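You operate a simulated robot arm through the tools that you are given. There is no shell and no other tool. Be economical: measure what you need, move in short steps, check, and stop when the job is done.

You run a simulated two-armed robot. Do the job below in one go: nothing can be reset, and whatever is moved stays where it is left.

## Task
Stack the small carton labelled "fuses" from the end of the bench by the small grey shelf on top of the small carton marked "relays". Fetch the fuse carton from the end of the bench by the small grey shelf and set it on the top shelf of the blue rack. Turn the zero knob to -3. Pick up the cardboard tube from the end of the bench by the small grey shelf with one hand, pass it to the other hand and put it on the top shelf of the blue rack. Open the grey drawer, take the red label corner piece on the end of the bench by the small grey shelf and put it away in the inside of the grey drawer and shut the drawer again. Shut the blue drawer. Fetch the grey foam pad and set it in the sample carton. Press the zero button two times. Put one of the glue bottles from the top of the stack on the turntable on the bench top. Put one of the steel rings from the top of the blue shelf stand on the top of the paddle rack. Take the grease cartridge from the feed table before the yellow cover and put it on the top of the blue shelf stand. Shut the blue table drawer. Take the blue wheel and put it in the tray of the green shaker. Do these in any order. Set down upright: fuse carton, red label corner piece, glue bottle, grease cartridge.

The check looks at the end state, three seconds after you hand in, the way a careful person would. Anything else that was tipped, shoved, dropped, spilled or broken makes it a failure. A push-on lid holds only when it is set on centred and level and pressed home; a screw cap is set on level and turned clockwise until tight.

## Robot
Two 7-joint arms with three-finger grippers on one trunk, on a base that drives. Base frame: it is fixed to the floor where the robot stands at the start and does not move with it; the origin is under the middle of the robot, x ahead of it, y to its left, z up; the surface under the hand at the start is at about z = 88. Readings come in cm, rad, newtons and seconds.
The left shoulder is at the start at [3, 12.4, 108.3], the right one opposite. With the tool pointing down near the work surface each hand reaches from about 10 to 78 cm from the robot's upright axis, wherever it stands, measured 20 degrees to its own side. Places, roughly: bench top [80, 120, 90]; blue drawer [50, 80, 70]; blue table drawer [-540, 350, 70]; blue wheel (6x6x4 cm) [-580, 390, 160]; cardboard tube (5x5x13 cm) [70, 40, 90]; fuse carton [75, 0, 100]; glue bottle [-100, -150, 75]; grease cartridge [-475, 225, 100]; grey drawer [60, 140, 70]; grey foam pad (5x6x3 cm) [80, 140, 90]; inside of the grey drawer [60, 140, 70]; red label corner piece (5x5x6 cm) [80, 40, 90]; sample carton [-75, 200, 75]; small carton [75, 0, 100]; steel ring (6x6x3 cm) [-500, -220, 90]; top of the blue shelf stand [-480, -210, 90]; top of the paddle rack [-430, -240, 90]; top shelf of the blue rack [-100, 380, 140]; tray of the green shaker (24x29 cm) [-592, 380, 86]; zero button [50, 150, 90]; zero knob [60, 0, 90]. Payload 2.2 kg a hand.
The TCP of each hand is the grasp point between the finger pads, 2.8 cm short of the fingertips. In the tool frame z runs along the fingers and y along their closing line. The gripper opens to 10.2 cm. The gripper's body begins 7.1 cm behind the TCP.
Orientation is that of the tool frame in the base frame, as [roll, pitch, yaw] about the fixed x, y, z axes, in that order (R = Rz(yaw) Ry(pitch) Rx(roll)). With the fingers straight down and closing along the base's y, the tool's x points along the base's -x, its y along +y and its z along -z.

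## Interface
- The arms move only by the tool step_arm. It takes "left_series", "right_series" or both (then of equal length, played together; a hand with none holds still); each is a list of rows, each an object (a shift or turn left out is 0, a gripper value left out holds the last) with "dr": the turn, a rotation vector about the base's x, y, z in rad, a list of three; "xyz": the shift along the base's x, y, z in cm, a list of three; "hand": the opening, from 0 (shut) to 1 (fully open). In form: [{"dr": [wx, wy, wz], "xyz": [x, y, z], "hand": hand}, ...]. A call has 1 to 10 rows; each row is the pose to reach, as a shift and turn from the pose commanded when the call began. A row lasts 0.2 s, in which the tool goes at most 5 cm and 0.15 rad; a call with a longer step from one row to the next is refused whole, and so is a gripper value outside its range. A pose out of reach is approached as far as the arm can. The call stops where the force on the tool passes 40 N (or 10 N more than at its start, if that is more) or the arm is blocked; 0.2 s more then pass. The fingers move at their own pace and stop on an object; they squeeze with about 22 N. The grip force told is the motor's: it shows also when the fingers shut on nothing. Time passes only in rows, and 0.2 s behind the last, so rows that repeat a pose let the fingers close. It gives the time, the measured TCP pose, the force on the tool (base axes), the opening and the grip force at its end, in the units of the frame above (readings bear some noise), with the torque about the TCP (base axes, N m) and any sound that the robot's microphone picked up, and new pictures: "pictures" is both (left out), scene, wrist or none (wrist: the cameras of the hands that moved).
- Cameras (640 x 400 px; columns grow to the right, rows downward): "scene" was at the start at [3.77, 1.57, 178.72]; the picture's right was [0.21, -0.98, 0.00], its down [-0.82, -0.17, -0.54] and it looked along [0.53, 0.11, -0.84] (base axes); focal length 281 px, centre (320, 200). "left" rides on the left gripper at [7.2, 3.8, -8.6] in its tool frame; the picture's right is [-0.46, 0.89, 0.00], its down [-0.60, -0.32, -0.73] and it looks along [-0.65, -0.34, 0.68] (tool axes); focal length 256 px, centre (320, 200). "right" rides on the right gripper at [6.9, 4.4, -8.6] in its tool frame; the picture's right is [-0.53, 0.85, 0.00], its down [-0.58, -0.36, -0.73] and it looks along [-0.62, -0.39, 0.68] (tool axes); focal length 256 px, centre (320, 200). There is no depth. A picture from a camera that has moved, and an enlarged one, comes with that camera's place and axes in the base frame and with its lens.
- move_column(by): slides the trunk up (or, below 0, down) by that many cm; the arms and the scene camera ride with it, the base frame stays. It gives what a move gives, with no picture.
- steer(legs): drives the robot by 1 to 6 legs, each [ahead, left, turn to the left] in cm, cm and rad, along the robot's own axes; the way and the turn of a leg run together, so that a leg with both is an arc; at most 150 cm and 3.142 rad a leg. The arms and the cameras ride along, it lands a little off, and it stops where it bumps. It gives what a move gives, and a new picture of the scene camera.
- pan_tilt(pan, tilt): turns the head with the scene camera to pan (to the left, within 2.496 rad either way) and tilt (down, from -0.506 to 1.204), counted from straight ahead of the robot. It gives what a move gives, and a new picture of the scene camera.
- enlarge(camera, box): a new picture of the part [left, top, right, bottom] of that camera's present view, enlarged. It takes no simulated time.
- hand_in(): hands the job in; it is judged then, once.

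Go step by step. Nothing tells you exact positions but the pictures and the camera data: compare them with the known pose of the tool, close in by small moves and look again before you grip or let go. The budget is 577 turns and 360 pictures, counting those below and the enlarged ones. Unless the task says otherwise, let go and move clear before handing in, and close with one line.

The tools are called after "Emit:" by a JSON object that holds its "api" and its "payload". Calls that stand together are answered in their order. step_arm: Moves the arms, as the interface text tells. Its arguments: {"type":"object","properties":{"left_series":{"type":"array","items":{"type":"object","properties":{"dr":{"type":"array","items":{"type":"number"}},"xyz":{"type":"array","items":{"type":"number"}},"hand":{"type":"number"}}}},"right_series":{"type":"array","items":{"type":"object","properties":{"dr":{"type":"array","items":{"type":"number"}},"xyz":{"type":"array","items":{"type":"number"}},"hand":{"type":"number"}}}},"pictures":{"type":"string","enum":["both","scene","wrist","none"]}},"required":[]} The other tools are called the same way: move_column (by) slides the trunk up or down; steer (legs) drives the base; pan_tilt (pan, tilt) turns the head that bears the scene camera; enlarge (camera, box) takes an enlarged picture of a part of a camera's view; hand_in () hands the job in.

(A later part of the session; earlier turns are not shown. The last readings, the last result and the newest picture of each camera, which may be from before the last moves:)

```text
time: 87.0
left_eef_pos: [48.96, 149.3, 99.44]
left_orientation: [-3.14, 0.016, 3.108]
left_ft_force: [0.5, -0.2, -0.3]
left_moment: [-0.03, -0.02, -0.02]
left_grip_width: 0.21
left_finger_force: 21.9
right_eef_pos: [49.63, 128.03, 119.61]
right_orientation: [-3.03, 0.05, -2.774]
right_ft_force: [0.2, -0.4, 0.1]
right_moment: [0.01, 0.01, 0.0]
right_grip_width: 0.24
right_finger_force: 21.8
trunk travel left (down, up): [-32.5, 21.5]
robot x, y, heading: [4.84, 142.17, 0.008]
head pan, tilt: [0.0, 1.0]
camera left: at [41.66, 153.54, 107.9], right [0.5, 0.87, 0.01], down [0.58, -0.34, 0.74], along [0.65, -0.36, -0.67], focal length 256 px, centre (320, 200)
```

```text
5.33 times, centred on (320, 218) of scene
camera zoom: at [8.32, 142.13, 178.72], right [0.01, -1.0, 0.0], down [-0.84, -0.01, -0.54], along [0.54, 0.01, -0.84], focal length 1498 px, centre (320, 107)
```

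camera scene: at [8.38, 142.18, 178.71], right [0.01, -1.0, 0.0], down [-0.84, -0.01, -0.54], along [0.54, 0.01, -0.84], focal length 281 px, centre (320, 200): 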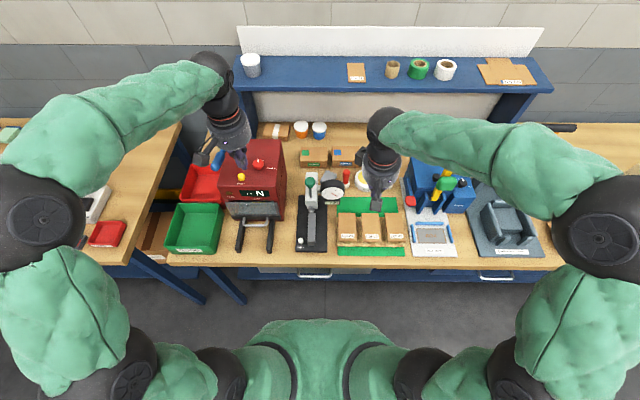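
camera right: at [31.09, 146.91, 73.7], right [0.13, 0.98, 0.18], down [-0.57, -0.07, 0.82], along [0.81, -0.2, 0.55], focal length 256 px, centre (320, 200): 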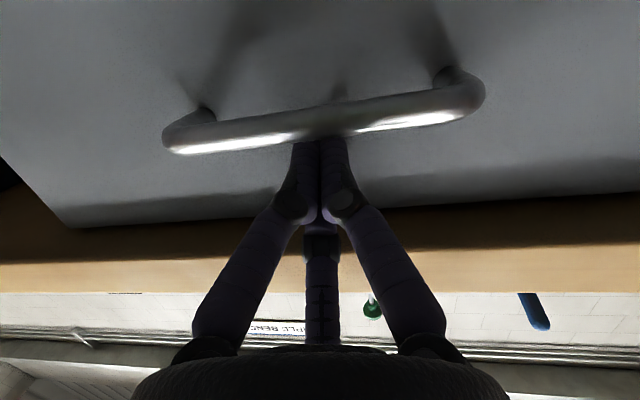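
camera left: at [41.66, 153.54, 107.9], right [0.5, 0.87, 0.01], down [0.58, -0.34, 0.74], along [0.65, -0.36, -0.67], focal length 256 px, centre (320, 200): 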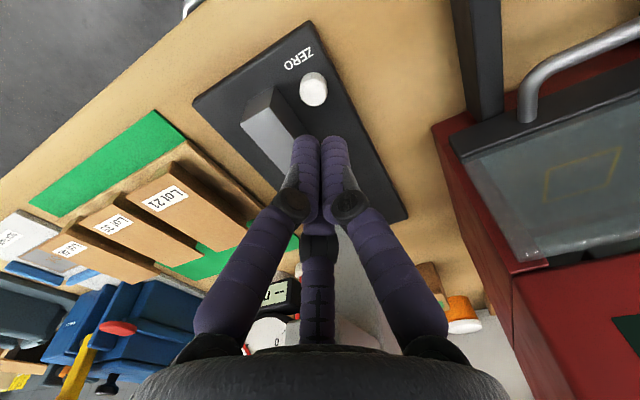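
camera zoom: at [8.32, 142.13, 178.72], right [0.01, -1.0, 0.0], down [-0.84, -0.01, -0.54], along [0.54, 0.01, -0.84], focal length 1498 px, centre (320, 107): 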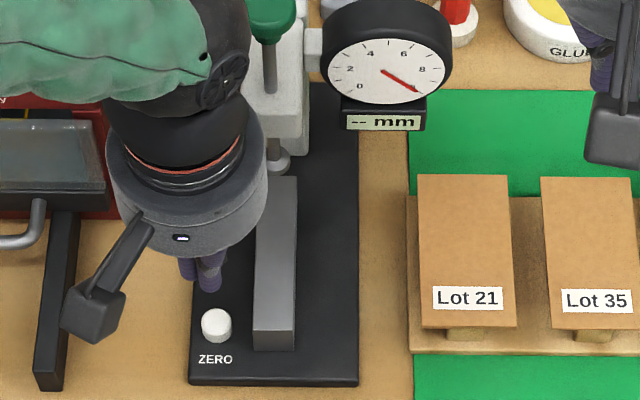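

Emit:
{"api": "step_arm", "payload": {"left_series": [{"xyz": [-0.5, 0.1, -3]}, {"xyz": [-0.5, 0.1, -5]}, {"xyz": [-0.5, 0.1, -5.7]}, {"xyz": [-0.5, 0.1, -6]}, {"xyz": [-0.5, 0.1, -6.3]}, {"xyz": [-0.5, 0.1, -6.6]}], "pictures": "wrist"}}

```text
time: 88.4
left_eef_pos: [47.98, 149.5, 92.69]
left_orientation: [-3.141, 0.014, 3.107]
left_ft_force: [0.7, -1.0, 3.1]
left_moment: [-0.04, 0.0, -0.02]
left_grip_width: 0.23
left_finger_force: 21.9
right_eef_pos: [49.56, 127.97, 119.73]
right_orientation: [-3.03, 0.05, -2.774]
right_ft_force: [-0.4, 0.8, -0.7]
right_moment: [-0.01, 0.01, -0.03]
right_grip_width: 0.23
right_finger_force: 22.2
trunk travel left (down, up): [-32.5, 21.5]
robot x, y, heading: [4.31, 142.08, 0.01]
head pan, tilt: [0.0, 1.0]
heard: click
camera left: at [40.91, 153.62, 101.16], right [0.5, 0.87, 0.01], down [0.58, -0.34, 0.74], along [0.64, -0.36, -0.67], focal length 256 px, centre (320, 200)
```

left: 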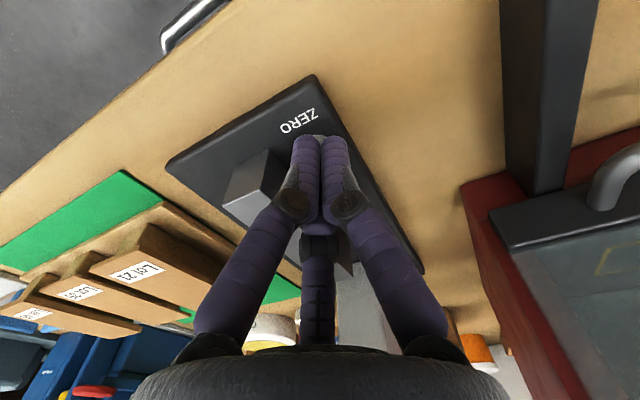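

Clicked once. Up 1.5 cm to release, then press again the same way.

Emit:
{"api": "step_arm", "payload": {"left_series": [{"xyz": [0, 0, 1.5]}, {"xyz": [0, 0, 1.5]}, {"xyz": [0, 0, 1.5]}], "pictures": "none"}}

Emit:
{"api": "step_arm", "payload": {"left_series": [{"xyz": [0, 0, -0.9]}, {"xyz": [0, 0, -1.2]}, {"xyz": [0, 0, -1.5]}], "pictures": "none"}}

Emit:
{"api": "step_arm", "payload": {"left_series": [{"xyz": [0, 0, 4]}, {"xyz": [0, 0, 8]}, {"xyz": [0, 0, 12.5]}, {"xyz": [-1, 2, 16.5]}], "pictures": "none"}}

Emit:
{"api": "enlarge", "payload": {"camera": "scene", "box": [270, 180, 370, 255]}}

```text
time: 89.2
left_eef_pos: [48.12, 149.54, 94.35]
left_orientation: [3.141, 0.014, 3.105]
left_ft_force: [-0.7, 0.1, 0.5]
left_moment: [-0.01, 0.01, -0.03]
left_grip_width: 0.21
left_finger_force: 31.9
right_eef_pos: [49.54, 128.01, 119.61]
right_orientation: [-3.03, 0.05, -2.774]
right_ft_force: [-0.5, -0.1, 0.0]
right_moment: [0.01, 0.0, 0.02]
right_grip_width: 0.25
right_finger_force: 22.3
trunk travel left (down, up): [-32.5, 21.5]
robot x, y, heading: [4.24, 142.25, 0.007]
head pan, tilt: [0.0, 1.0]
```

```text
time: 90.0
left_eef_pos: [47.96, 149.59, 92.67]
left_orientation: [-3.139, 0.017, 3.106]
left_ft_force: [0.7, -0.3, 2.1]
left_moment: [-0.03, -0.02, 0.0]
left_grip_width: 0.21
left_finger_force: 32.2
right_eef_pos: [49.57, 128.01, 119.82]
right_orientation: [-3.031, 0.051, -2.773]
right_ft_force: [0.1, -0.3, -0.1]
right_moment: [0.06, 0.02, 0.02]
right_grip_width: 0.21
right_finger_force: 21.9
trunk travel left (down, up): [-32.5, 21.5]
robot x, y, heading: [4.2, 142.14, 0.009]
head pan, tilt: [0.0, 1.0]
heard: click
```

```text
time: 91.0
left_eef_pos: [46.97, 151.62, 109.24]
left_orientation: [-3.138, 0.014, 3.105]
left_ft_force: [0.2, 0.6, -0.9]
left_moment: [-0.02, 0.01, 0.0]
left_grip_width: 0.23
left_finger_force: 31.7
right_eef_pos: [49.54, 127.99, 119.61]
right_orientation: [-3.029, 0.048, -2.773]
right_ft_force: [0.3, -0.4, 0.9]
right_moment: [-0.01, -0.01, 0.0]
right_grip_width: 0.22
right_finger_force: 21.9
trunk travel left (down, up): [-32.5, 21.5]
robot x, y, heading: [4.03, 141.96, 0.008]
head pan, tilt: [0.0, 1.0]
```

```text
5.33 times, centred on (320, 218) of scene
camera zoom: at [8.09, 142.32, 178.72], right [0.01, -1.0, 0.0], down [-0.84, -0.01, -0.54], along [0.54, 0.01, -0.84], focal length 1498 px, centre (320, 107)
```

zoom: 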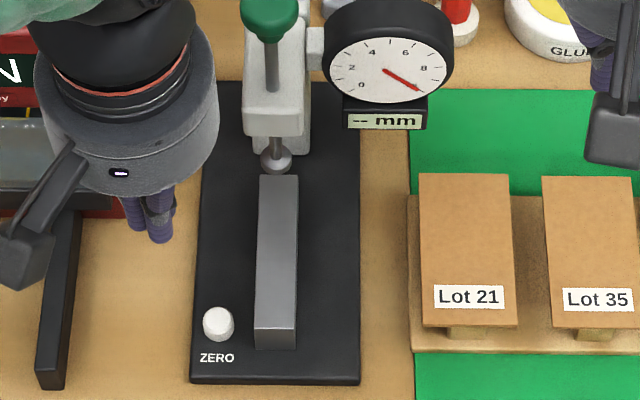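

Two clicks heard. Now I move the right hand high over the area behind the gauge to find the grey pad.

Emit:
{"api": "step_arm", "payload": {"right_series": [{"xyz": [4, 1, 2], "hand": 1}, {"xyz": [8, 2, 4]}, {"xyz": [12, 4, 4], "dr": [0, 0, -0.1]}, {"xyz": [16, 6, 4], "dr": [0, 0, -0.2]}, {"xyz": [20, 8, 4], "dr": [0, 0, -0.3]}, {"xyz": [23, 10, 4], "dr": [0, 0, -0.37]}], "pictures": "both"}}

```text
time: 92.4
left_eef_pos: [47.27, 151.62, 108.94]
left_orientation: [-3.141, 0.012, 3.104]
left_ft_force: [0.1, 0.0, 0.0]
left_moment: [-0.03, 0.04, -0.01]
left_grip_width: 0.21
left_finger_force: 31.5
right_eef_pos: [72.65, 137.95, 123.54]
right_orientation: [-3.032, 0.049, 3.139]
right_ft_force: [0.5, 0.6, -0.1]
right_moment: [0.04, 0.05, -0.03]
right_grip_width: 10.24
right_finger_force: 0.0
trunk travel left (down, up): [-32.5, 21.5]
robot x, y, heading: [4.15, 141.85, 0.011]
head pan, tilt: [0.0, 1.0]
camera scene: at [8.46, 142.32, 178.71], right [0.01, -1.0, 0.0], down [-0.84, -0.01, -0.54], along [0.54, 0.01, -0.84], focal length 281 px, centre (320, 200)
camera right: at [65.34, 143.38, 131.36], right [0.54, 0.84, -0.07], down [0.54, -0.28, 0.79], along [0.65, -0.47, -0.6], focal length 256 px, centre (320, 200)
```

scene: 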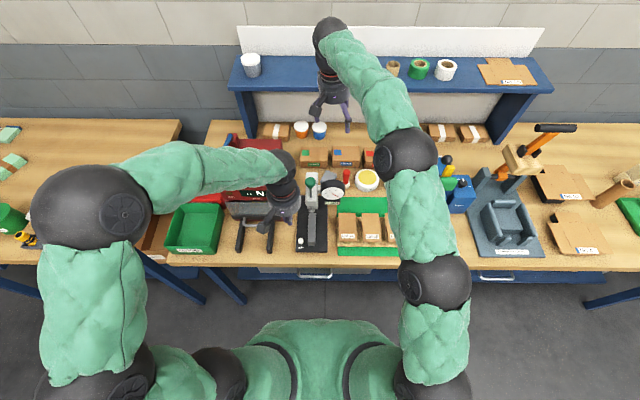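
right: 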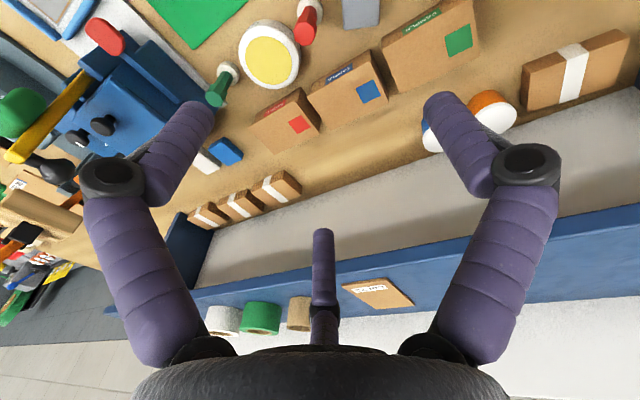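

The hand is slightly tilted, so I level it and move over the pad at about (77, 140).

Emit:
{"api": "step_arm", "payload": {"right_series": [{"xyz": [1.5, 0.7, 0], "dr": [0.055, 0.025, 0]}, {"xyz": [3, 1.4, -2], "dr": [0.109, 0.049, 0]}, {"xyz": [4.3, 2, -6], "dr": [0.109, 0.049, 0]}, {"xyz": [4.3, 2, -10], "dr": [0.109, 0.049, 0]}], "pictures": "wrist"}}

Emit:
{"api": "enlarge", "payload": {"camera": "right", "box": [220, 0, 420, 125]}}

```text
time: 93.4
left_eef_pos: [47.15, 151.63, 109.07]
left_orientation: [-3.141, 0.012, 3.104]
left_ft_force: [0.7, 0.4, -1.0]
left_moment: [-0.02, 0.0, 0.01]
left_grip_width: 0.19
left_finger_force: 31.7
right_eef_pos: [76.88, 139.94, 113.58]
right_orientation: [-3.139, 0.002, 3.136]
right_ft_force: [0.8, -0.4, 0.8]
right_moment: [0.01, 0.04, 0.02]
right_grip_width: 10.18
right_finger_force: 0.0
trunk travel left (down, up): [-32.5, 21.5]
robot x, y, heading: [4.46, 141.77, 0.009]
head pan, tilt: [0.0, 1.0]
camera right: at [69.97, 144.45, 122.28], right [0.54, 0.84, 0.0], down [0.57, -0.37, 0.73], along [0.62, -0.4, -0.68], focal length 256 px, centre (320, 200)
```

right: 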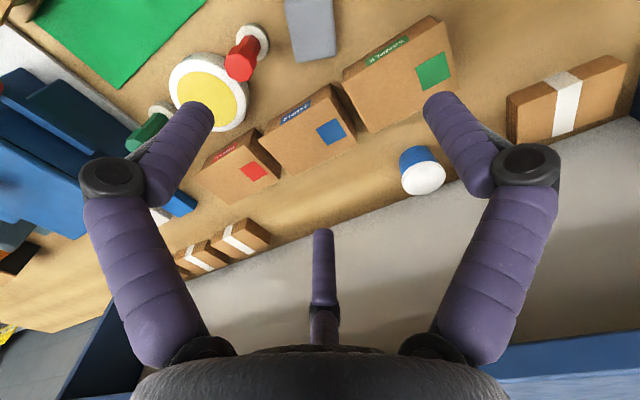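

```text
3.20 times, centred on (320, 62) of right
camera zoom: at [69.97, 144.45, 122.28], right [0.54, 0.84, 0.0], down [0.57, -0.37, 0.73], along [0.62, -0.4, -0.68], focal length 819 px, centre (320, 640)
```

zoom: 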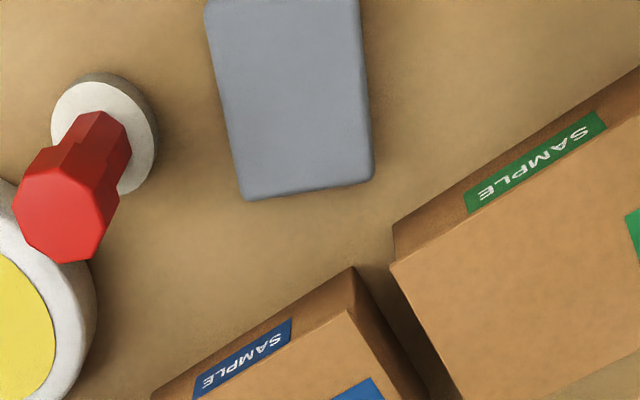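

The pad is about 4.7×6 cm, centred near (75.9, 139.7) and turned about −25°. I turn the hand to match and descend with the fingers at 0.8.

Emit:
{"api": "step_arm", "payload": {"right_series": [{"xyz": [-0.5, -0.4, -3], "dr": [0, 0, -0.15], "hand": 0.8}, {"xyz": [-1, -0.7, -6], "dr": [0, 0, -0.3]}, {"xyz": [-1.3, -0.9, -9], "dr": [0, 0, -0.445]}, {"xyz": [-1.3, -0.9, -13], "dr": [0, 0, -0.445]}, {"xyz": [-1.3, -0.9, -15], "dr": [0, 0, -0.445]}], "pictures": "wrist"}}

Emit:
{"api": "enlarge", "payload": {"camera": "scene", "box": [260, 130, 400, 230]}}

```text
time: 94.6
left_eef_pos: [47.17, 151.57, 109.09]
left_orientation: [-3.14, 0.013, 3.108]
left_ft_force: [0.4, 0.2, -0.4]
left_moment: [-0.01, 0.02, 0.01]
left_grip_width: 0.19
left_finger_force: 31.5
right_eef_pos: [76.94, 140.45, 96.22]
right_orientation: [-3.136, -0.001, 2.689]
right_ft_force: [0.8, -0.9, 2.3]
right_moment: [0.05, 0.04, -0.01]
right_grip_width: 8.14
right_finger_force: 0.1
right hand out of reach, approached as far as the arm can: row 2, 3, 4, 5
trunk travel left (down, up): [-32.5, 21.5]
robot x, y, heading: [4.31, 141.91, 0.005]
head pan, tilt: [0.0, 1.0]
camera right: at [72.66, 147.41, 104.83], right [0.85, 0.53, -0.01], down [0.36, -0.57, 0.73], along [0.38, -0.63, -0.68], focal length 256 px, centre (320, 200)
```

right: 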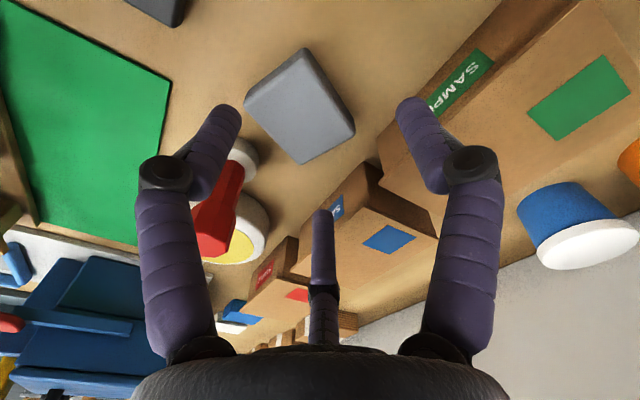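

```text
4.00 times, centred on (330, 180) of scene
camera zoom: at [8.25, 142.25, 178.67], right [0.01, -1.0, 0.0], down [-0.84, -0.01, -0.54], along [0.54, 0.01, -0.84], focal length 1123 px, centre (280, 280)
```

zoom: 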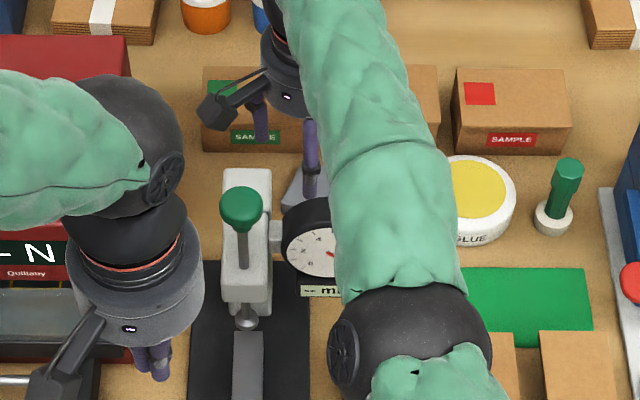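

The right forearm gets too low over the gauge. I pull back up and away, and I'll use the left arm with the robot shifted right instead.

Emit:
{"api": "step_arm", "payload": {"right_series": [{"xyz": [0, 0, 4]}, {"xyz": [0, 0, 8]}, {"xyz": [0, 0, 12]}, {"xyz": [0, 0, 16]}, {"xyz": [0, 0, 20]}, {"xyz": [-2, -2, 24]}, {"xyz": [-6, -4, 26]}, {"xyz": [-10, -6, 26]}, {"xyz": [-14, -8, 26]}, {"xyz": [-18, -10, 26]}], "left_series": [{"xyz": [0, 0, 4]}, {"xyz": [0, 0, 8]}, {"xyz": [0, 0, 12]}, {"xyz": [0, 0, 16]}, {"xyz": [0, 0, 16]}, {"xyz": [0, 0, 16]}, {"xyz": [0, 0, 16]}, {"xyz": [0, 0, 16]}, {"xyz": [0, 0, 16]}, {"xyz": [0, 0, 16], "hand": 1}], "pictures": "scene"}}

Emit:
{"api": "enlarge", "payload": {"camera": "scene", "box": [260, 130, 400, 230]}}

```text
time: 96.8
left_eef_pos: [46.65, 151.42, 125.44]
left_orientation: [3.139, 0.019, 3.106]
left_ft_force: [-0.4, -0.9, 0.9]
left_moment: [0.03, -0.06, 0.01]
left_grip_width: 9.66
left_finger_force: 0.0
right_eef_pos: [58.75, 130.26, 122.62]
right_orientation: [3.137, 0.01, 2.69]
right_ft_force: [-0.7, -1.0, 2.5]
right_moment: [0.09, -0.11, 0.04]
right_grip_width: 8.16
right_finger_force: 0.3
right hand out of reach, approached as far as the arm can: row 7
trunk travel left (down, up): [-32.5, 21.5]
robot x, y, heading: [4.66, 142.02, 0.015]
head pan, tilt: [0.0, 1.0]
camera scene: at [7.73, 141.94, 178.76], right [0.01, -1.0, 0.0], down [-0.84, -0.01, -0.54], along [0.54, 0.01, -0.84], focal length 281 px, centre (320, 200)
```

scene: 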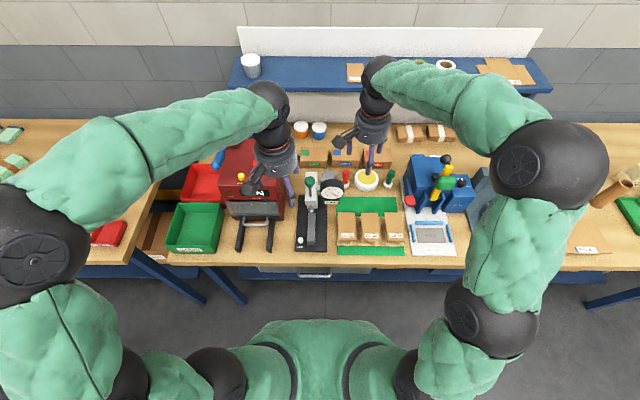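

```text
4.00 times, centred on (330, 180) of scene
camera zoom: at [7.73, 141.94, 178.76], right [0.01, -1.0, 0.0], down [-0.84, -0.01, -0.54], along [0.54, 0.01, -0.84], focal length 1123 px, centre (280, 280)
```

zoom: 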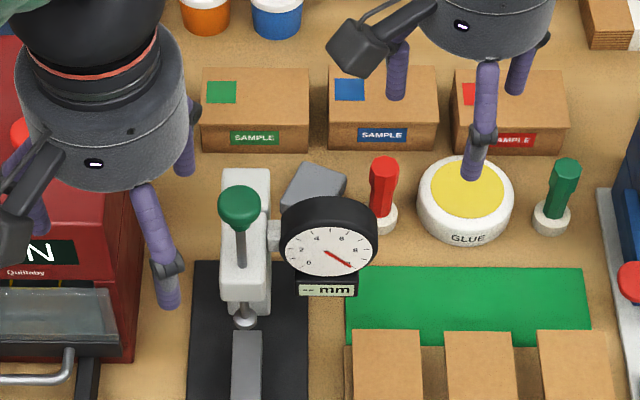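

All intact. I tuck the right hand back and drive right about 24 cm.

Emit:
{"api": "step_arm", "payload": {"right_series": [{"xyz": [-4.5, 0, 1]}, {"xyz": [-9, 0, 2]}, {"xyz": [-13.5, 0, 3]}, {"xyz": [-18, -1, 4]}, {"xyz": [-22, -3, 5]}, {"xyz": [-26, -6, 5]}], "pictures": "none"}}

Emit:
{"api": "steer", "payload": {"legs": [[0, -24, 0], [4, 0, 0]]}}

```text
time: 98.2
left_eef_pos: [46.92, 151.2, 125.22]
left_orientation: [3.141, 0.015, 3.107]
left_ft_force: [0.3, -0.7, 0.0]
left_moment: [0.02, -0.06, -0.04]
left_grip_width: 10.22
left_finger_force: 0.0
right_eef_pos: [32.68, 124.32, 127.34]
right_orientation: [-3.138, 0.002, 2.693]
right_ft_force: [0.0, 0.6, -0.4]
right_moment: [0.02, -0.04, -0.02]
right_grip_width: 8.17
right_finger_force: 0.0
trunk travel left (down, up): [-32.5, 21.5]
robot x, y, heading: [4.17, 141.8, 0.008]
head pan, tilt: [0.0, 1.0]
```

```text
time: 100.4
left_eef_pos: [51.42, 127.24, 125.11]
left_orientation: [-3.141, 0.012, 3.104]
left_ft_force: [0.2, -0.6, -0.8]
left_moment: [0.03, 0.03, 0.01]
left_grip_width: 10.22
left_finger_force: 0.0
right_eef_pos: [37.2, 100.39, 127.22]
right_orientation: [-3.138, 0.0, 2.692]
right_ft_force: [-0.3, 0.1, -0.3]
right_moment: [-0.04, 0.03, 0.03]
right_grip_width: 8.18
right_finger_force: 0.1
trunk travel left (down, up): [-32.5, 21.5]
robot x, y, heading: [8.93, 117.75, 0.011]
head pan, tilt: [0.0, 1.0]
camera scene: at [12.56, 118.13, 178.71], right [0.01, -1.0, 0.0], down [-0.84, -0.01, -0.54], along [0.54, 0.01, -0.84], focal length 281 px, centre (320, 200)
```

scene: 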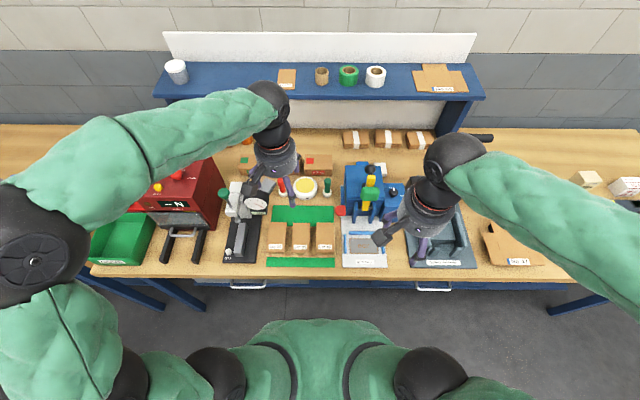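

Emit:
{"api": "step_arm", "payload": {"left_series": [{"xyz": [4, 1.5, 0], "dr": [0, 0, -0.1], "hand": 0.8}, {"xyz": [8, 3, 0], "dr": [0, 0, -0.2]}, {"xyz": [12, 5, 0], "dr": [0, 0, -0.3]}, {"xyz": [16, 7, 0], "dr": [0, 0, -0.41]}, {"xyz": [20, 9.5, 0], "dr": [0, 0, -0.41]}, {"xyz": [24.2, 11.8, 0], "dr": [0, 0, -0.41]}, {"xyz": [24.2, 11.8, -4.5], "dr": [0, 0, -0.41]}, {"xyz": [24.2, 11.8, -9], "dr": [0, 0, -0.41]}, {"xyz": [24.2, 11.8, -13.5], "dr": [0, 0, -0.41]}, {"xyz": [24.2, 11.8, -18], "dr": [0, 0, -0.41]}], "pictures": "wrist"}}

Emit:
{"api": "enlarge", "payload": {"camera": "scene", "box": [200, 110, 360, 230]}}

```text
time: 102.6
left_eef_pos: [75.35, 139.03, 107.1]
left_orientation: [-3.141, 0.015, 2.696]
left_ft_force: [0.0, -0.8, 0.1]
left_moment: [-0.02, 0.05, -0.02]
left_grip_width: 8.12
left_finger_force: 0.1
right_eef_pos: [37.25, 100.5, 127.31]
right_orientation: [-3.137, 0.0, 2.69]
right_ft_force: [0.0, 0.1, -0.9]
right_moment: [0.03, 0.01, 0.01]
right_grip_width: 8.18
right_finger_force: 0.1
trunk travel left (down, up): [-32.5, 21.5]
robot x, y, heading: [8.83, 118.13, 0.014]
head pan, tilt: [0.0, 1.0]
camera left: at [70.37, 145.71, 115.51], right [0.8, 0.6, 0.01], down [0.4, -0.54, 0.74], along [0.45, -0.59, -0.67], focal length 256 px, centre (320, 200)
```

left: 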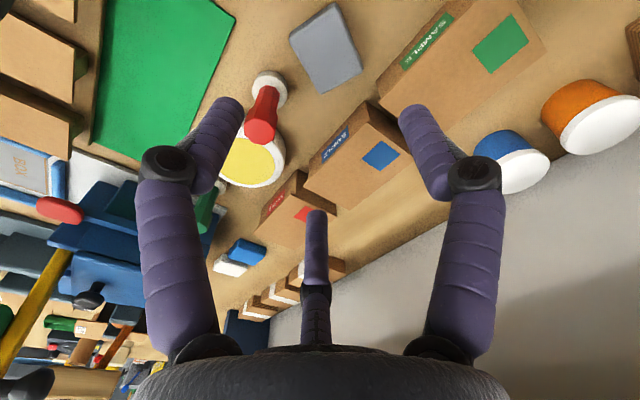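

```text
3.33 times, centred on (280, 170) of scene
camera zoom: at [12.5, 118.17, 178.71], right [0.01, -1.0, 0.0], down [-0.84, -0.01, -0.54], along [0.54, 0.01, -0.84], focal length 936 px, centre (453, 300)
```

zoom: 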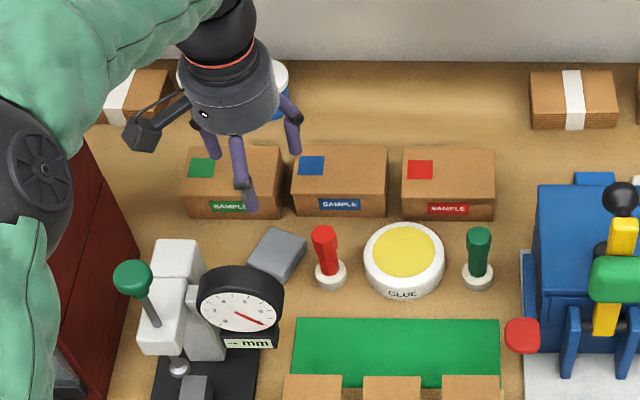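

Pad centre confirmed at (75.9, 139.9). Descending with a small correction.

Emit:
{"api": "step_arm", "payload": {"left_series": [{"xyz": [0.2, 0.2, -4]}, {"xyz": [0.2, 0.2, -8]}, {"xyz": [0.2, 0.2, -12]}, {"xyz": [0.2, 0.2, -15]}, {"xyz": [0.2, 0.2, -15.7]}], "pictures": "wrist"}}

Emit:
{"api": "enlarge", "payload": {"camera": "scene", "box": [200, 110, 360, 230]}}

```text
time: 103.8
left_eef_pos: [75.62, 139.43, 91.56]
left_orientation: [-3.14, 0.013, 2.695]
left_ft_force: [-0.4, 0.5, 0.2]
left_moment: [-0.01, -0.03, 0.01]
left_grip_width: 8.18
left_finger_force: 0.1
right_eef_pos: [37.12, 100.38, 127.32]
right_orientation: [-3.139, 0.002, 2.692]
right_ft_force: [1.0, 0.3, -0.1]
right_moment: [-0.01, 0.06, 0.01]
right_grip_width: 8.16
right_finger_force: 0.2
trunk travel left (down, up): [-32.5, 21.5]
robot x, y, heading: [8.63, 117.8, 0.013]
head pan, tilt: [0.0, 1.0]
camera left: at [70.67, 146.06, 99.88], right [0.8, 0.6, 0.01], down [0.4, -0.54, 0.74], along [0.44, -0.59, -0.67], focal length 256 px, centre (320, 200)
```

left: 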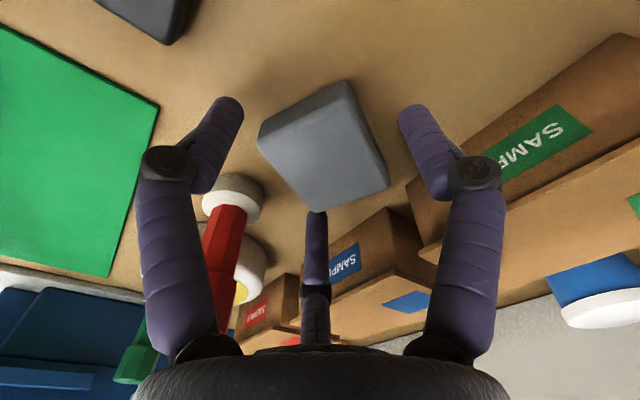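

```text
3.33 times, centred on (280, 170) of scene
camera zoom: at [12.45, 118.18, 178.71], right [0.01, -1.0, 0.0], down [-0.84, -0.01, -0.54], along [0.54, 0.01, -0.84], focal length 936 px, centre (453, 300)
```

zoom: 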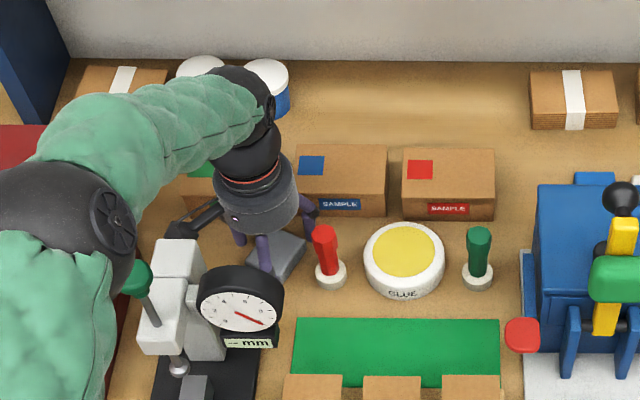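

Emit:
{"api": "step_arm", "payload": {"left_series": [{"hand": 0.2}, {"hand": 0.2}, {"hand": 0.2}, {"xyz": [0, 0, 3]}, {"xyz": [0, 0, 7]}, {"xyz": [0, 0, 11.5]}, {"xyz": [0, 0, 16]}, {"xyz": [0, 0, 20.5]}, {"xyz": [0, 0, 25]}, {"xyz": [0, 0, 29.5]}], "pictures": "both"}}

```text
time: 106.0
left_eef_pos: [75.5, 139.56, 121.05]
left_orientation: [-3.139, 0.013, 2.694]
left_ft_force: [-0.7, 0.7, -0.4]
left_moment: [0.01, 0.01, 0.01]
left_grip_width: 6.34
left_finger_force: 22.0
right_eef_pos: [36.96, 100.37, 127.28]
right_orientation: [-3.142, 0.001, 2.69]
right_ft_force: [0.1, 0.4, 0.0]
right_moment: [0.0, -0.02, -0.03]
right_grip_width: 8.15
right_finger_force: 0.1
trunk travel left (down, up): [-32.5, 21.5]
robot x, y, heading: [8.34, 118.2, 0.013]
head pan, tilt: [0.0, 1.0]
camera scene: at [12.31, 118.13, 178.72], right [0.01, -1.0, 0.0], down [-0.84, -0.01, -0.54], along [0.54, 0.01, -0.84], focal length 281 px, centre (320, 200)
camera left: at [70.57, 146.09, 129.59], right [0.8, 0.6, 0.0], down [0.4, -0.54, 0.74], along [0.44, -0.59, -0.67], focal length 256 px, centre (320, 200)
```

scene: 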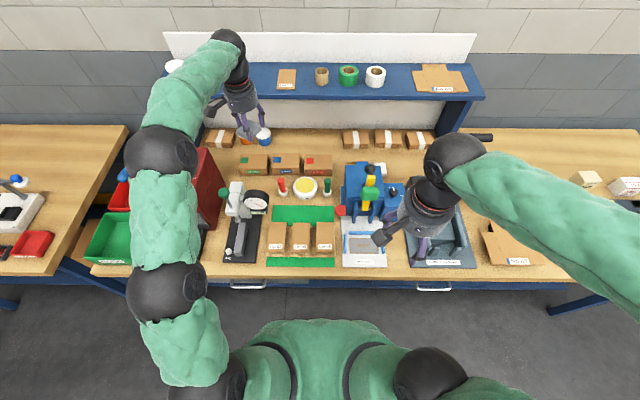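
left: 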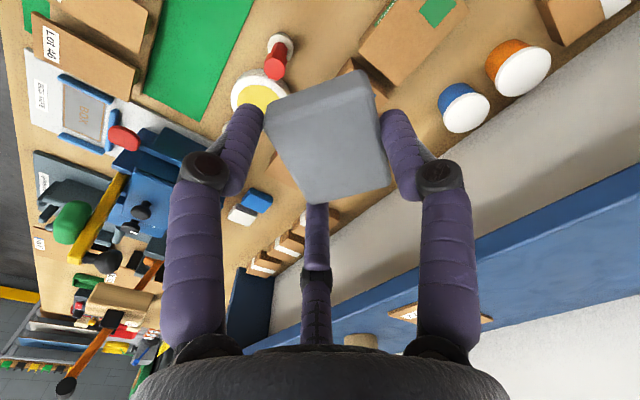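

Pad held. I retract, back off and drive around to face the packing bench with the open carton.

Emit:
{"api": "step_arm", "payload": {"left_series": [{"xyz": [-4.5, -1, 0]}, {"xyz": [-9, -2, 0]}, {"xyz": [-13.5, -3, 0]}, {"xyz": [-18, -4, 0]}, {"xyz": [-22.5, -5, 0]}, {"xyz": [-27, -6, 0]}, {"xyz": [-31, -7, 0]}], "pictures": "none"}}

Emit:
{"api": "steer", "payload": {"legs": [[-30, 0, 0], [0, 50, 0]]}}

Emit:
{"api": "steer", "payload": {"legs": [[0, 0, 1.571]]}}

```text
time: 107.6
left_eef_pos: [44.57, 132.59, 121.09]
left_orientation: [3.141, 0.016, 2.694]
left_ft_force: [0.0, 0.1, 0.9]
left_moment: [0.02, -0.02, 0.0]
left_grip_width: 6.26
left_finger_force: 22.0
right_eef_pos: [36.98, 100.45, 127.39]
right_orientation: [-3.139, 0.0, 2.691]
right_ft_force: [-0.5, 0.2, 0.3]
right_moment: [0.01, -0.02, 0.05]
right_grip_width: 8.14
right_finger_force: 0.1
trunk travel left (down, up): [-32.5, 21.5]
robot x, y, heading: [8.41, 118.11, 0.01]
head pan, tilt: [0.0, 1.0]
```

```text
time: 112.2
left_eef_pos: [13.37, 181.4, 120.86]
left_orientation: [3.142, 0.014, 2.702]
left_ft_force: [0.1, -0.1, 0.2]
left_moment: [-0.04, -0.07, -0.03]
left_grip_width: 6.12
left_finger_force: 22.1
right_eef_pos: [5.98, 149.35, 127.33]
right_orientation: [-3.136, -0.001, 2.699]
right_ft_force: [-0.4, 0.1, 0.0]
right_moment: [-0.05, -0.01, -0.01]
right_grip_width: 8.15
right_finger_force: 0.1
trunk travel left (down, up): [-32.5, 21.5]
robot x, y, heading: [-22.83, 166.87, 0.014]
head pan, tilt: [0.0, 1.0]
camera scene: at [-18.81, 166.92, 178.72], right [0.02, -1.0, 0.0], down [-0.84, -0.01, -0.54], along [0.54, 0.01, -0.84], focal length 281 px, centre (320, 200)
```

scene: 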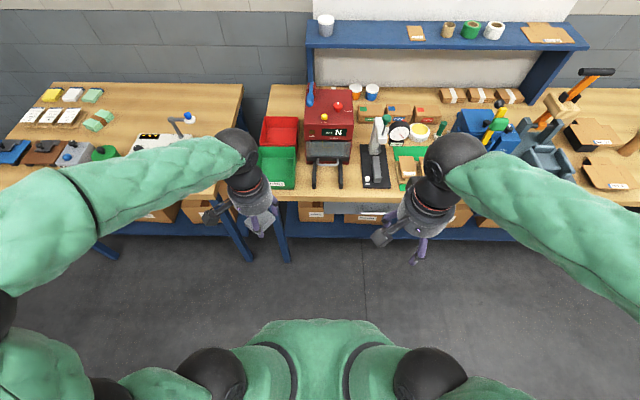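

```text
time: 116.5
left_eef_pos: [-38.15, 202.34, 120.89]
left_orientation: [3.141, 0.014, -1.985]
left_ft_force: [0.5, 0.3, -0.7]
left_moment: [0.02, 0.0, -0.02]
left_grip_width: 6.03
left_finger_force: 22.0
right_eef_pos: [-5.9, 195.89, 127.31]
right_orientation: [-3.137, 0.0, -1.99]
right_ft_force: [1.3, 0.3, 0.8]
right_moment: [0.0, 0.02, -0.03]
right_grip_width: 8.12
right_finger_force: 0.0
trunk travel left (down, up): [-32.5, 21.5]
robot x, y, heading: [-22.69, 166.9, 1.612]
head pan, tilt: [0.0, 1.0]
camera scene: at [-22.96, 170.75, 178.72], right [1.0, 0.04, 0.0], down [0.03, -0.84, -0.54], along [-0.02, 0.54, -0.84], focal length 281 px, centre (320, 200)
```

scene: 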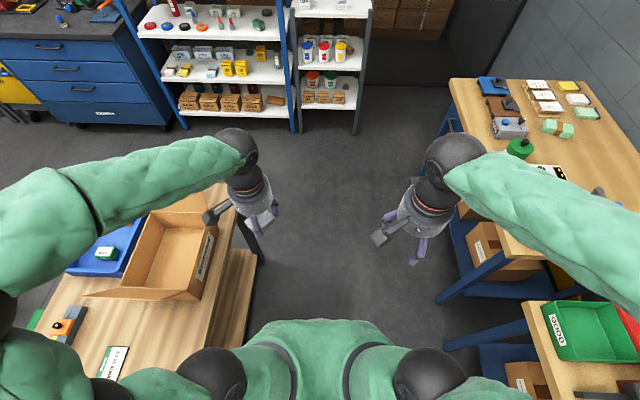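

Emit:
{"api": "enlarge", "payload": {"camera": "scene", "box": [30, 190, 270, 370]}}

Emit:
{"api": "pan_tilt", "payload": {"pan": 0.9, "tilt": 1.0}}

```text
2.22 times, centred on (150, 280) of scene
camera zoom: at [-22.96, 170.75, 178.72], right [1.0, 0.04, 0.0], down [0.03, -0.84, -0.54], along [-0.02, 0.54, -0.84], focal length 624 px, centre (698, 22)
```

zoom: 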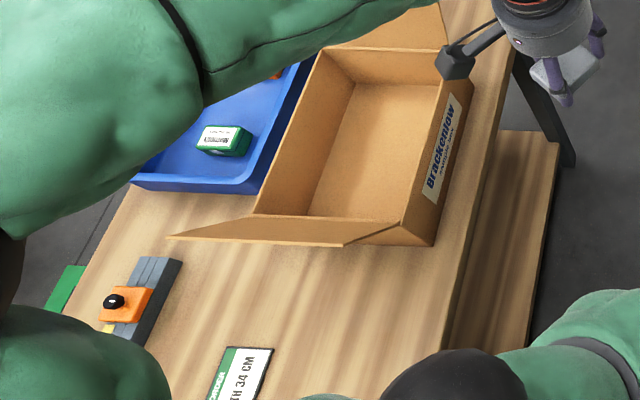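

```text
time: 117.7
left_eef_pos: [-38.29, 202.38, 120.98]
left_orientation: [-3.141, 0.014, -1.986]
left_ft_force: [-0.1, -0.5, 0.0]
left_moment: [-0.03, -0.02, 0.04]
left_grip_width: 5.98
left_finger_force: 22.4
right_eef_pos: [-5.94, 195.73, 127.26]
right_orientation: [-3.139, 0.001, -1.989]
right_ft_force: [0.0, -0.1, 0.4]
right_moment: [0.01, 0.01, 0.0]
right_grip_width: 8.17
right_finger_force: 0.1
trunk travel left (down, up): [-32.5, 21.5]
robot x, y, heading: [-22.96, 166.84, 1.611]
head pan, tilt: [0.901, 1.0]
camera scene: at [-28.29, 167.89, 178.72], right [0.59, 0.81, 0.0], down [0.68, -0.5, -0.54], along [-0.44, 0.32, -0.84], focal length 281 px, centre (320, 200)
```

scene: 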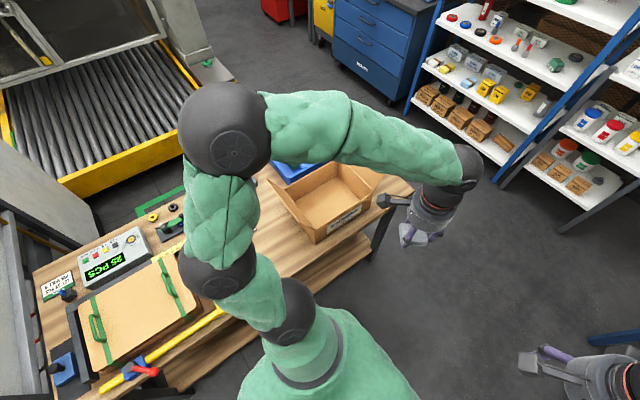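

Emit:
{"api": "enlarge", "payload": {"camera": "scene", "box": [260, 150, 400, 250]}}

Emit:
{"api": "enlarge", "payload": {"camera": "scene", "box": [320, 200, 370, 235]}}

```text
4.00 times, centred on (330, 200) of scene
camera zoom: at [-28.29, 167.89, 178.72], right [0.59, 0.81, 0.0], down [0.68, -0.5, -0.54], along [-0.44, 0.32, -0.84], focal length 1123 px, centre (280, 200)
```

zoom: 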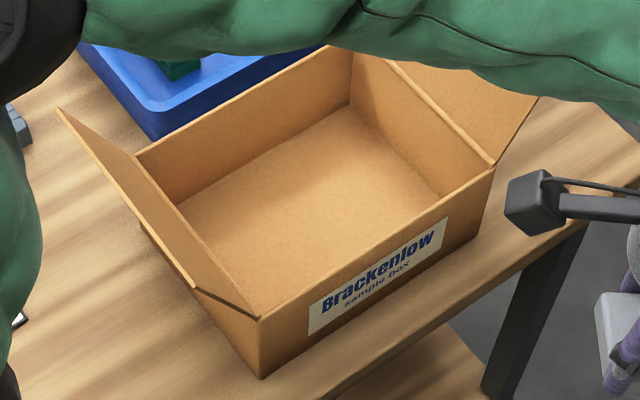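

```text
11.43 times, centred on (345, 218) of scene
camera zoom: at [-28.29, 167.89, 178.72], right [0.59, 0.81, 0.0], down [0.68, -0.5, -0.54], along [-0.44, 0.32, -0.84], focal length 3209 px, centre (34, 0)
```

zoom: 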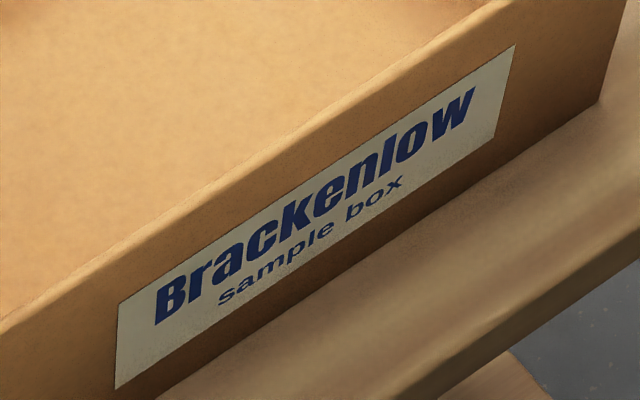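

It is the "sample box" carton: interior about x −90…−67, y 194–222, rim z≈88, floor ≈75.5. I turn 0.6 rad left so the left arm faces it.

Emit:
{"api": "steer", "payload": {"legs": [[0, 0, 0.6]]}}

Emit:
{"api": "pan_tilt", "payload": {"pan": 0.3, "tilt": 1.0}}

```text
time: 119.7
left_eef_pos: [-55.54, 187.63, 120.98]
left_orientation: [-3.14, 0.013, -1.392]
left_ft_force: [0.0, 0.3, -0.3]
left_moment: [0.02, 0.01, 0.01]
left_grip_width: 5.97
left_finger_force: 21.9
right_eef_pos: [-25.23, 200.21, 127.26]
right_orientation: [-3.139, 0.0, -1.396]
right_ft_force: [-0.2, 0.0, 0.7]
right_moment: [0.02, 0.0, -0.04]
right_grip_width: 8.16
right_finger_force: 0.1
trunk travel left (down, up): [-32.5, 21.5]
robot x, y, heading: [-22.93, 166.73, 2.2]
head pan, tilt: [0.901, 1.0]
camera scene: at [-28.0, 164.6, 178.72], right [0.03, 1.0, 0.0], down [0.84, -0.03, -0.54], along [-0.54, 0.02, -0.84], focal length 281 px, centre (320, 200)
```

scene: 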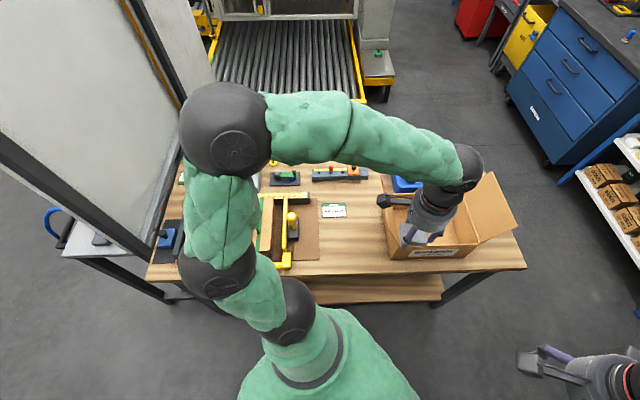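

```text
time: 120.7
left_eef_pos: [-55.7, 187.61, 120.93]
left_orientation: [3.141, 0.013, -1.394]
left_ft_force: [-0.4, 0.0, -0.3]
left_moment: [0.0, 0.02, 0.01]
left_grip_width: 5.93
left_finger_force: 22.0
right_eef_pos: [-25.18, 200.04, 127.34]
right_orientation: [-3.138, 0.0, -1.396]
right_ft_force: [0.0, 0.5, -0.2]
right_moment: [0.0, 0.01, -0.02]
right_grip_width: 8.15
right_finger_force: 0.0
trunk travel left (down, up): [-32.5, 21.5]
robot x, y, heading: [-22.57, 166.75, 2.206]
head pan, tilt: [0.3, 1.0]
camera scene: at [-26.64, 168.49, 178.72], right [0.59, 0.81, 0.0], down [0.68, -0.5, -0.54], along [-0.44, 0.32, -0.84], focal length 281 px, centre (320, 200)
```

scene: 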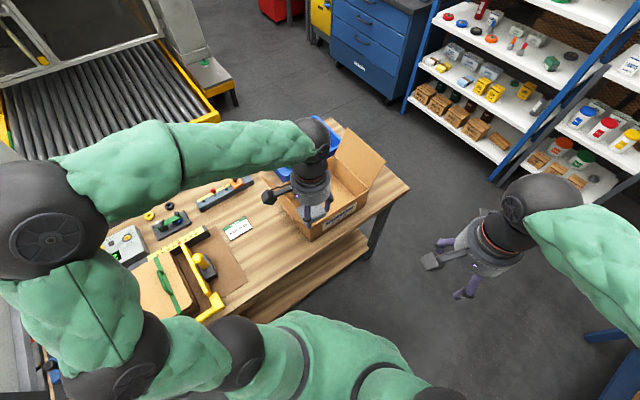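

Emit:
{"api": "step_arm", "payload": {"left_series": [{"xyz": [-3.3, 3, 0]}, {"xyz": [-6.6, 6, 0]}, {"xyz": [-9.9, 9, 0]}, {"xyz": [-13.2, 12, 0]}, {"xyz": [-16.5, 15, 0]}, {"xyz": [-19.8, 18, 0]}, {"xyz": [-22.3, 20.4, 0]}, {"xyz": [-22.3, 20.4, -4.5]}, {"xyz": [-22.3, 20.4, -9]}, {"xyz": [-22.3, 20.4, -13.5]}], "pictures": "wrist"}}

Emit:
{"api": "enlarge", "payload": {"camera": "scene", "box": [220, 100, 420, 250]}}

```text
time: 122.9
left_eef_pos: [-77.86, 208.06, 107.36]
left_orientation: [-3.141, 0.014, -1.393]
left_ft_force: [-0.9, 0.1, 0.7]
left_moment: [0.0, -0.04, -0.01]
left_grip_width: 5.89
left_finger_force: 22.3
right_eef_pos: [-25.3, 200.22, 127.43]
right_orientation: [-3.139, 0.001, -1.397]
right_ft_force: [0.2, -0.1, 0.1]
right_moment: [0.04, -0.03, 0.0]
right_grip_width: 8.16
right_finger_force: 0.0
trunk travel left (down, up): [-32.5, 21.5]
robot x, y, heading: [-22.45, 166.61, 2.201]
head pan, tilt: [0.3, 1.0]
camera left: at [-80.29, 200.21, 115.78], right [-0.95, 0.3, 0.01], down [0.21, 0.64, 0.74], along [0.22, 0.71, -0.67], focal length 256 px, centre (320, 200)
```

left: 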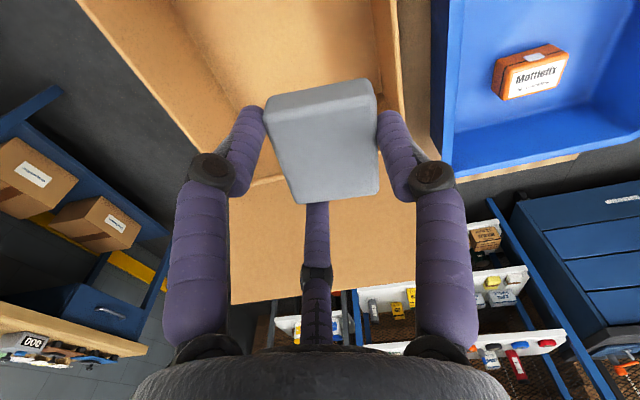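

```text
2.67 times, centred on (320, 175) of scene
camera zoom: at [-26.72, 168.54, 178.71], right [0.59, 0.81, 0.0], down [0.68, -0.5, -0.54], along [-0.43, 0.32, -0.84], focal length 749 px, centre (320, 267)
```

zoom: 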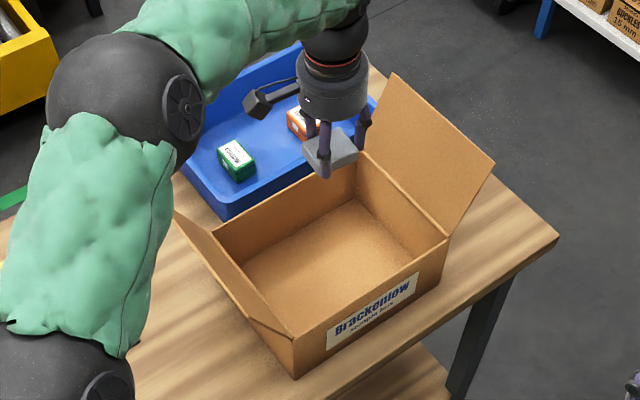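

I correct to the carton centre (−76.3, 207.5) and lower in.

Emit:
{"api": "step_arm", "payload": {"left_series": [{"xyz": [1.5, -0.4, -4]}, {"xyz": [1.5, -0.4, -8.5]}, {"xyz": [1.5, -0.4, -13]}, {"xyz": [1.5, -0.4, -17.5]}, {"xyz": [1.5, -0.4, -22]}, {"xyz": [1.5, -0.4, -25]}, {"xyz": [1.5, -0.4, -26.5]}, {"xyz": [1.5, -0.4, -27.3]}, {"xyz": [1.5, -0.4, -28]}, {"xyz": [1.5, -0.4, -28.6]}], "pictures": "wrist"}}

```text
time: 124.2
left_eef_pos: [-76.73, 207.79, 85.16]
left_orientation: [3.139, 0.018, -1.389]
left_ft_force: [4.5, -3.7, 4.4]
left_moment: [0.23, 0.3, 0.03]
left_grip_width: 5.89
left_finger_force: 23.0
right_eef_pos: [-25.12, 200.08, 127.25]
right_orientation: [-3.14, 0.002, -1.396]
right_ft_force: [-0.7, 0.6, 0.1]
right_moment: [-0.01, -0.04, -0.02]
right_grip_width: 8.18
right_finger_force: 0.0
trunk travel left (down, up): [-32.5, 21.5]
robot x, y, heading: [-22.83, 166.37, 2.203]
head pan, tilt: [0.3, 1.0]
stopped in row 6 (left hand): the force on the tool passed its limit at 75 N (the readings are from after the stop); the commanded pose is now the measured one
camera left: at [-79.08, 199.81, 93.55], right [-0.95, 0.3, 0.01], down [0.21, 0.64, 0.74], along [0.21, 0.71, -0.67], focal length 256 px, centre (320, 200)
```

left: 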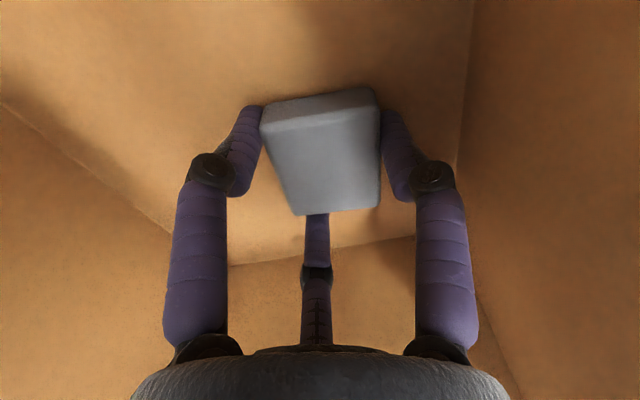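

It touched down earlier than expected (floor nearer z≈81.5). I check the contact gently.

Emit:
{"api": "step_arm", "payload": {"left_series": [{"xyz": [0, 0, -0.3]}, {"xyz": [0, 0, -0.5]}], "pictures": "scene"}}

Emit:
{"api": "enlarge", "payload": {"camera": "scene", "box": [220, 100, 420, 250]}}

```text
time: 124.8
left_eef_pos: [-76.99, 207.93, 85.23]
left_orientation: [3.131, 0.022, -1.387]
left_ft_force: [5.4, -6.1, 19.7]
left_moment: [-0.83, -0.73, 0.17]
left_grip_width: 5.88
left_finger_force: 21.9
right_eef_pos: [-25.1, 200.11, 127.25]
right_orientation: [-3.139, 0.002, -1.396]
right_ft_force: [-0.3, 0.3, -0.3]
right_moment: [-0.01, 0.03, -0.02]
right_grip_width: 8.18
right_finger_force: 0.0
trunk travel left (down, up): [-32.5, 21.5]
robot x, y, heading: [-22.5, 166.87, 2.205]
head pan, tilt: [0.3, 1.0]
stopped in row 2 (left hand): the force on the tool passed its limit at 43 N (the readings are from after the stop); the commanded pose is now the measured one
camera scene: at [-26.5, 168.42, 178.72], right [0.59, 0.81, 0.0], down [0.68, -0.5, -0.54], along [-0.44, 0.32, -0.84], focal length 281 px, centre (320, 200)
```

scene: 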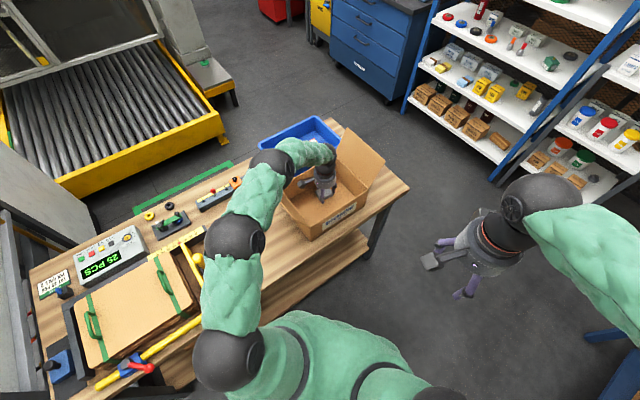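

```text
2.67 times, centred on (320, 175) of scene
camera zoom: at [-26.5, 168.42, 178.72], right [0.59, 0.81, 0.0], down [0.68, -0.5, -0.54], along [-0.44, 0.32, -0.84], focal length 749 px, centre (320, 267)
```

zoom: 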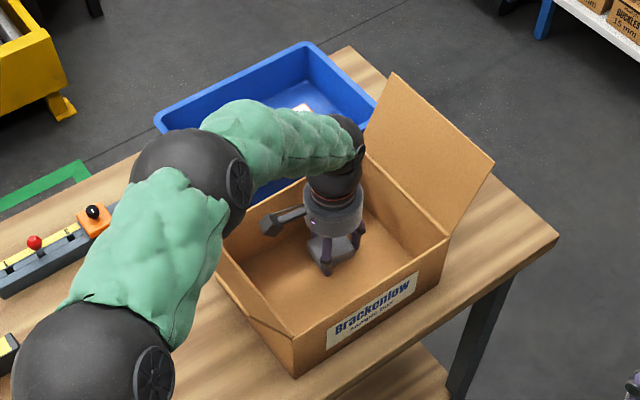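

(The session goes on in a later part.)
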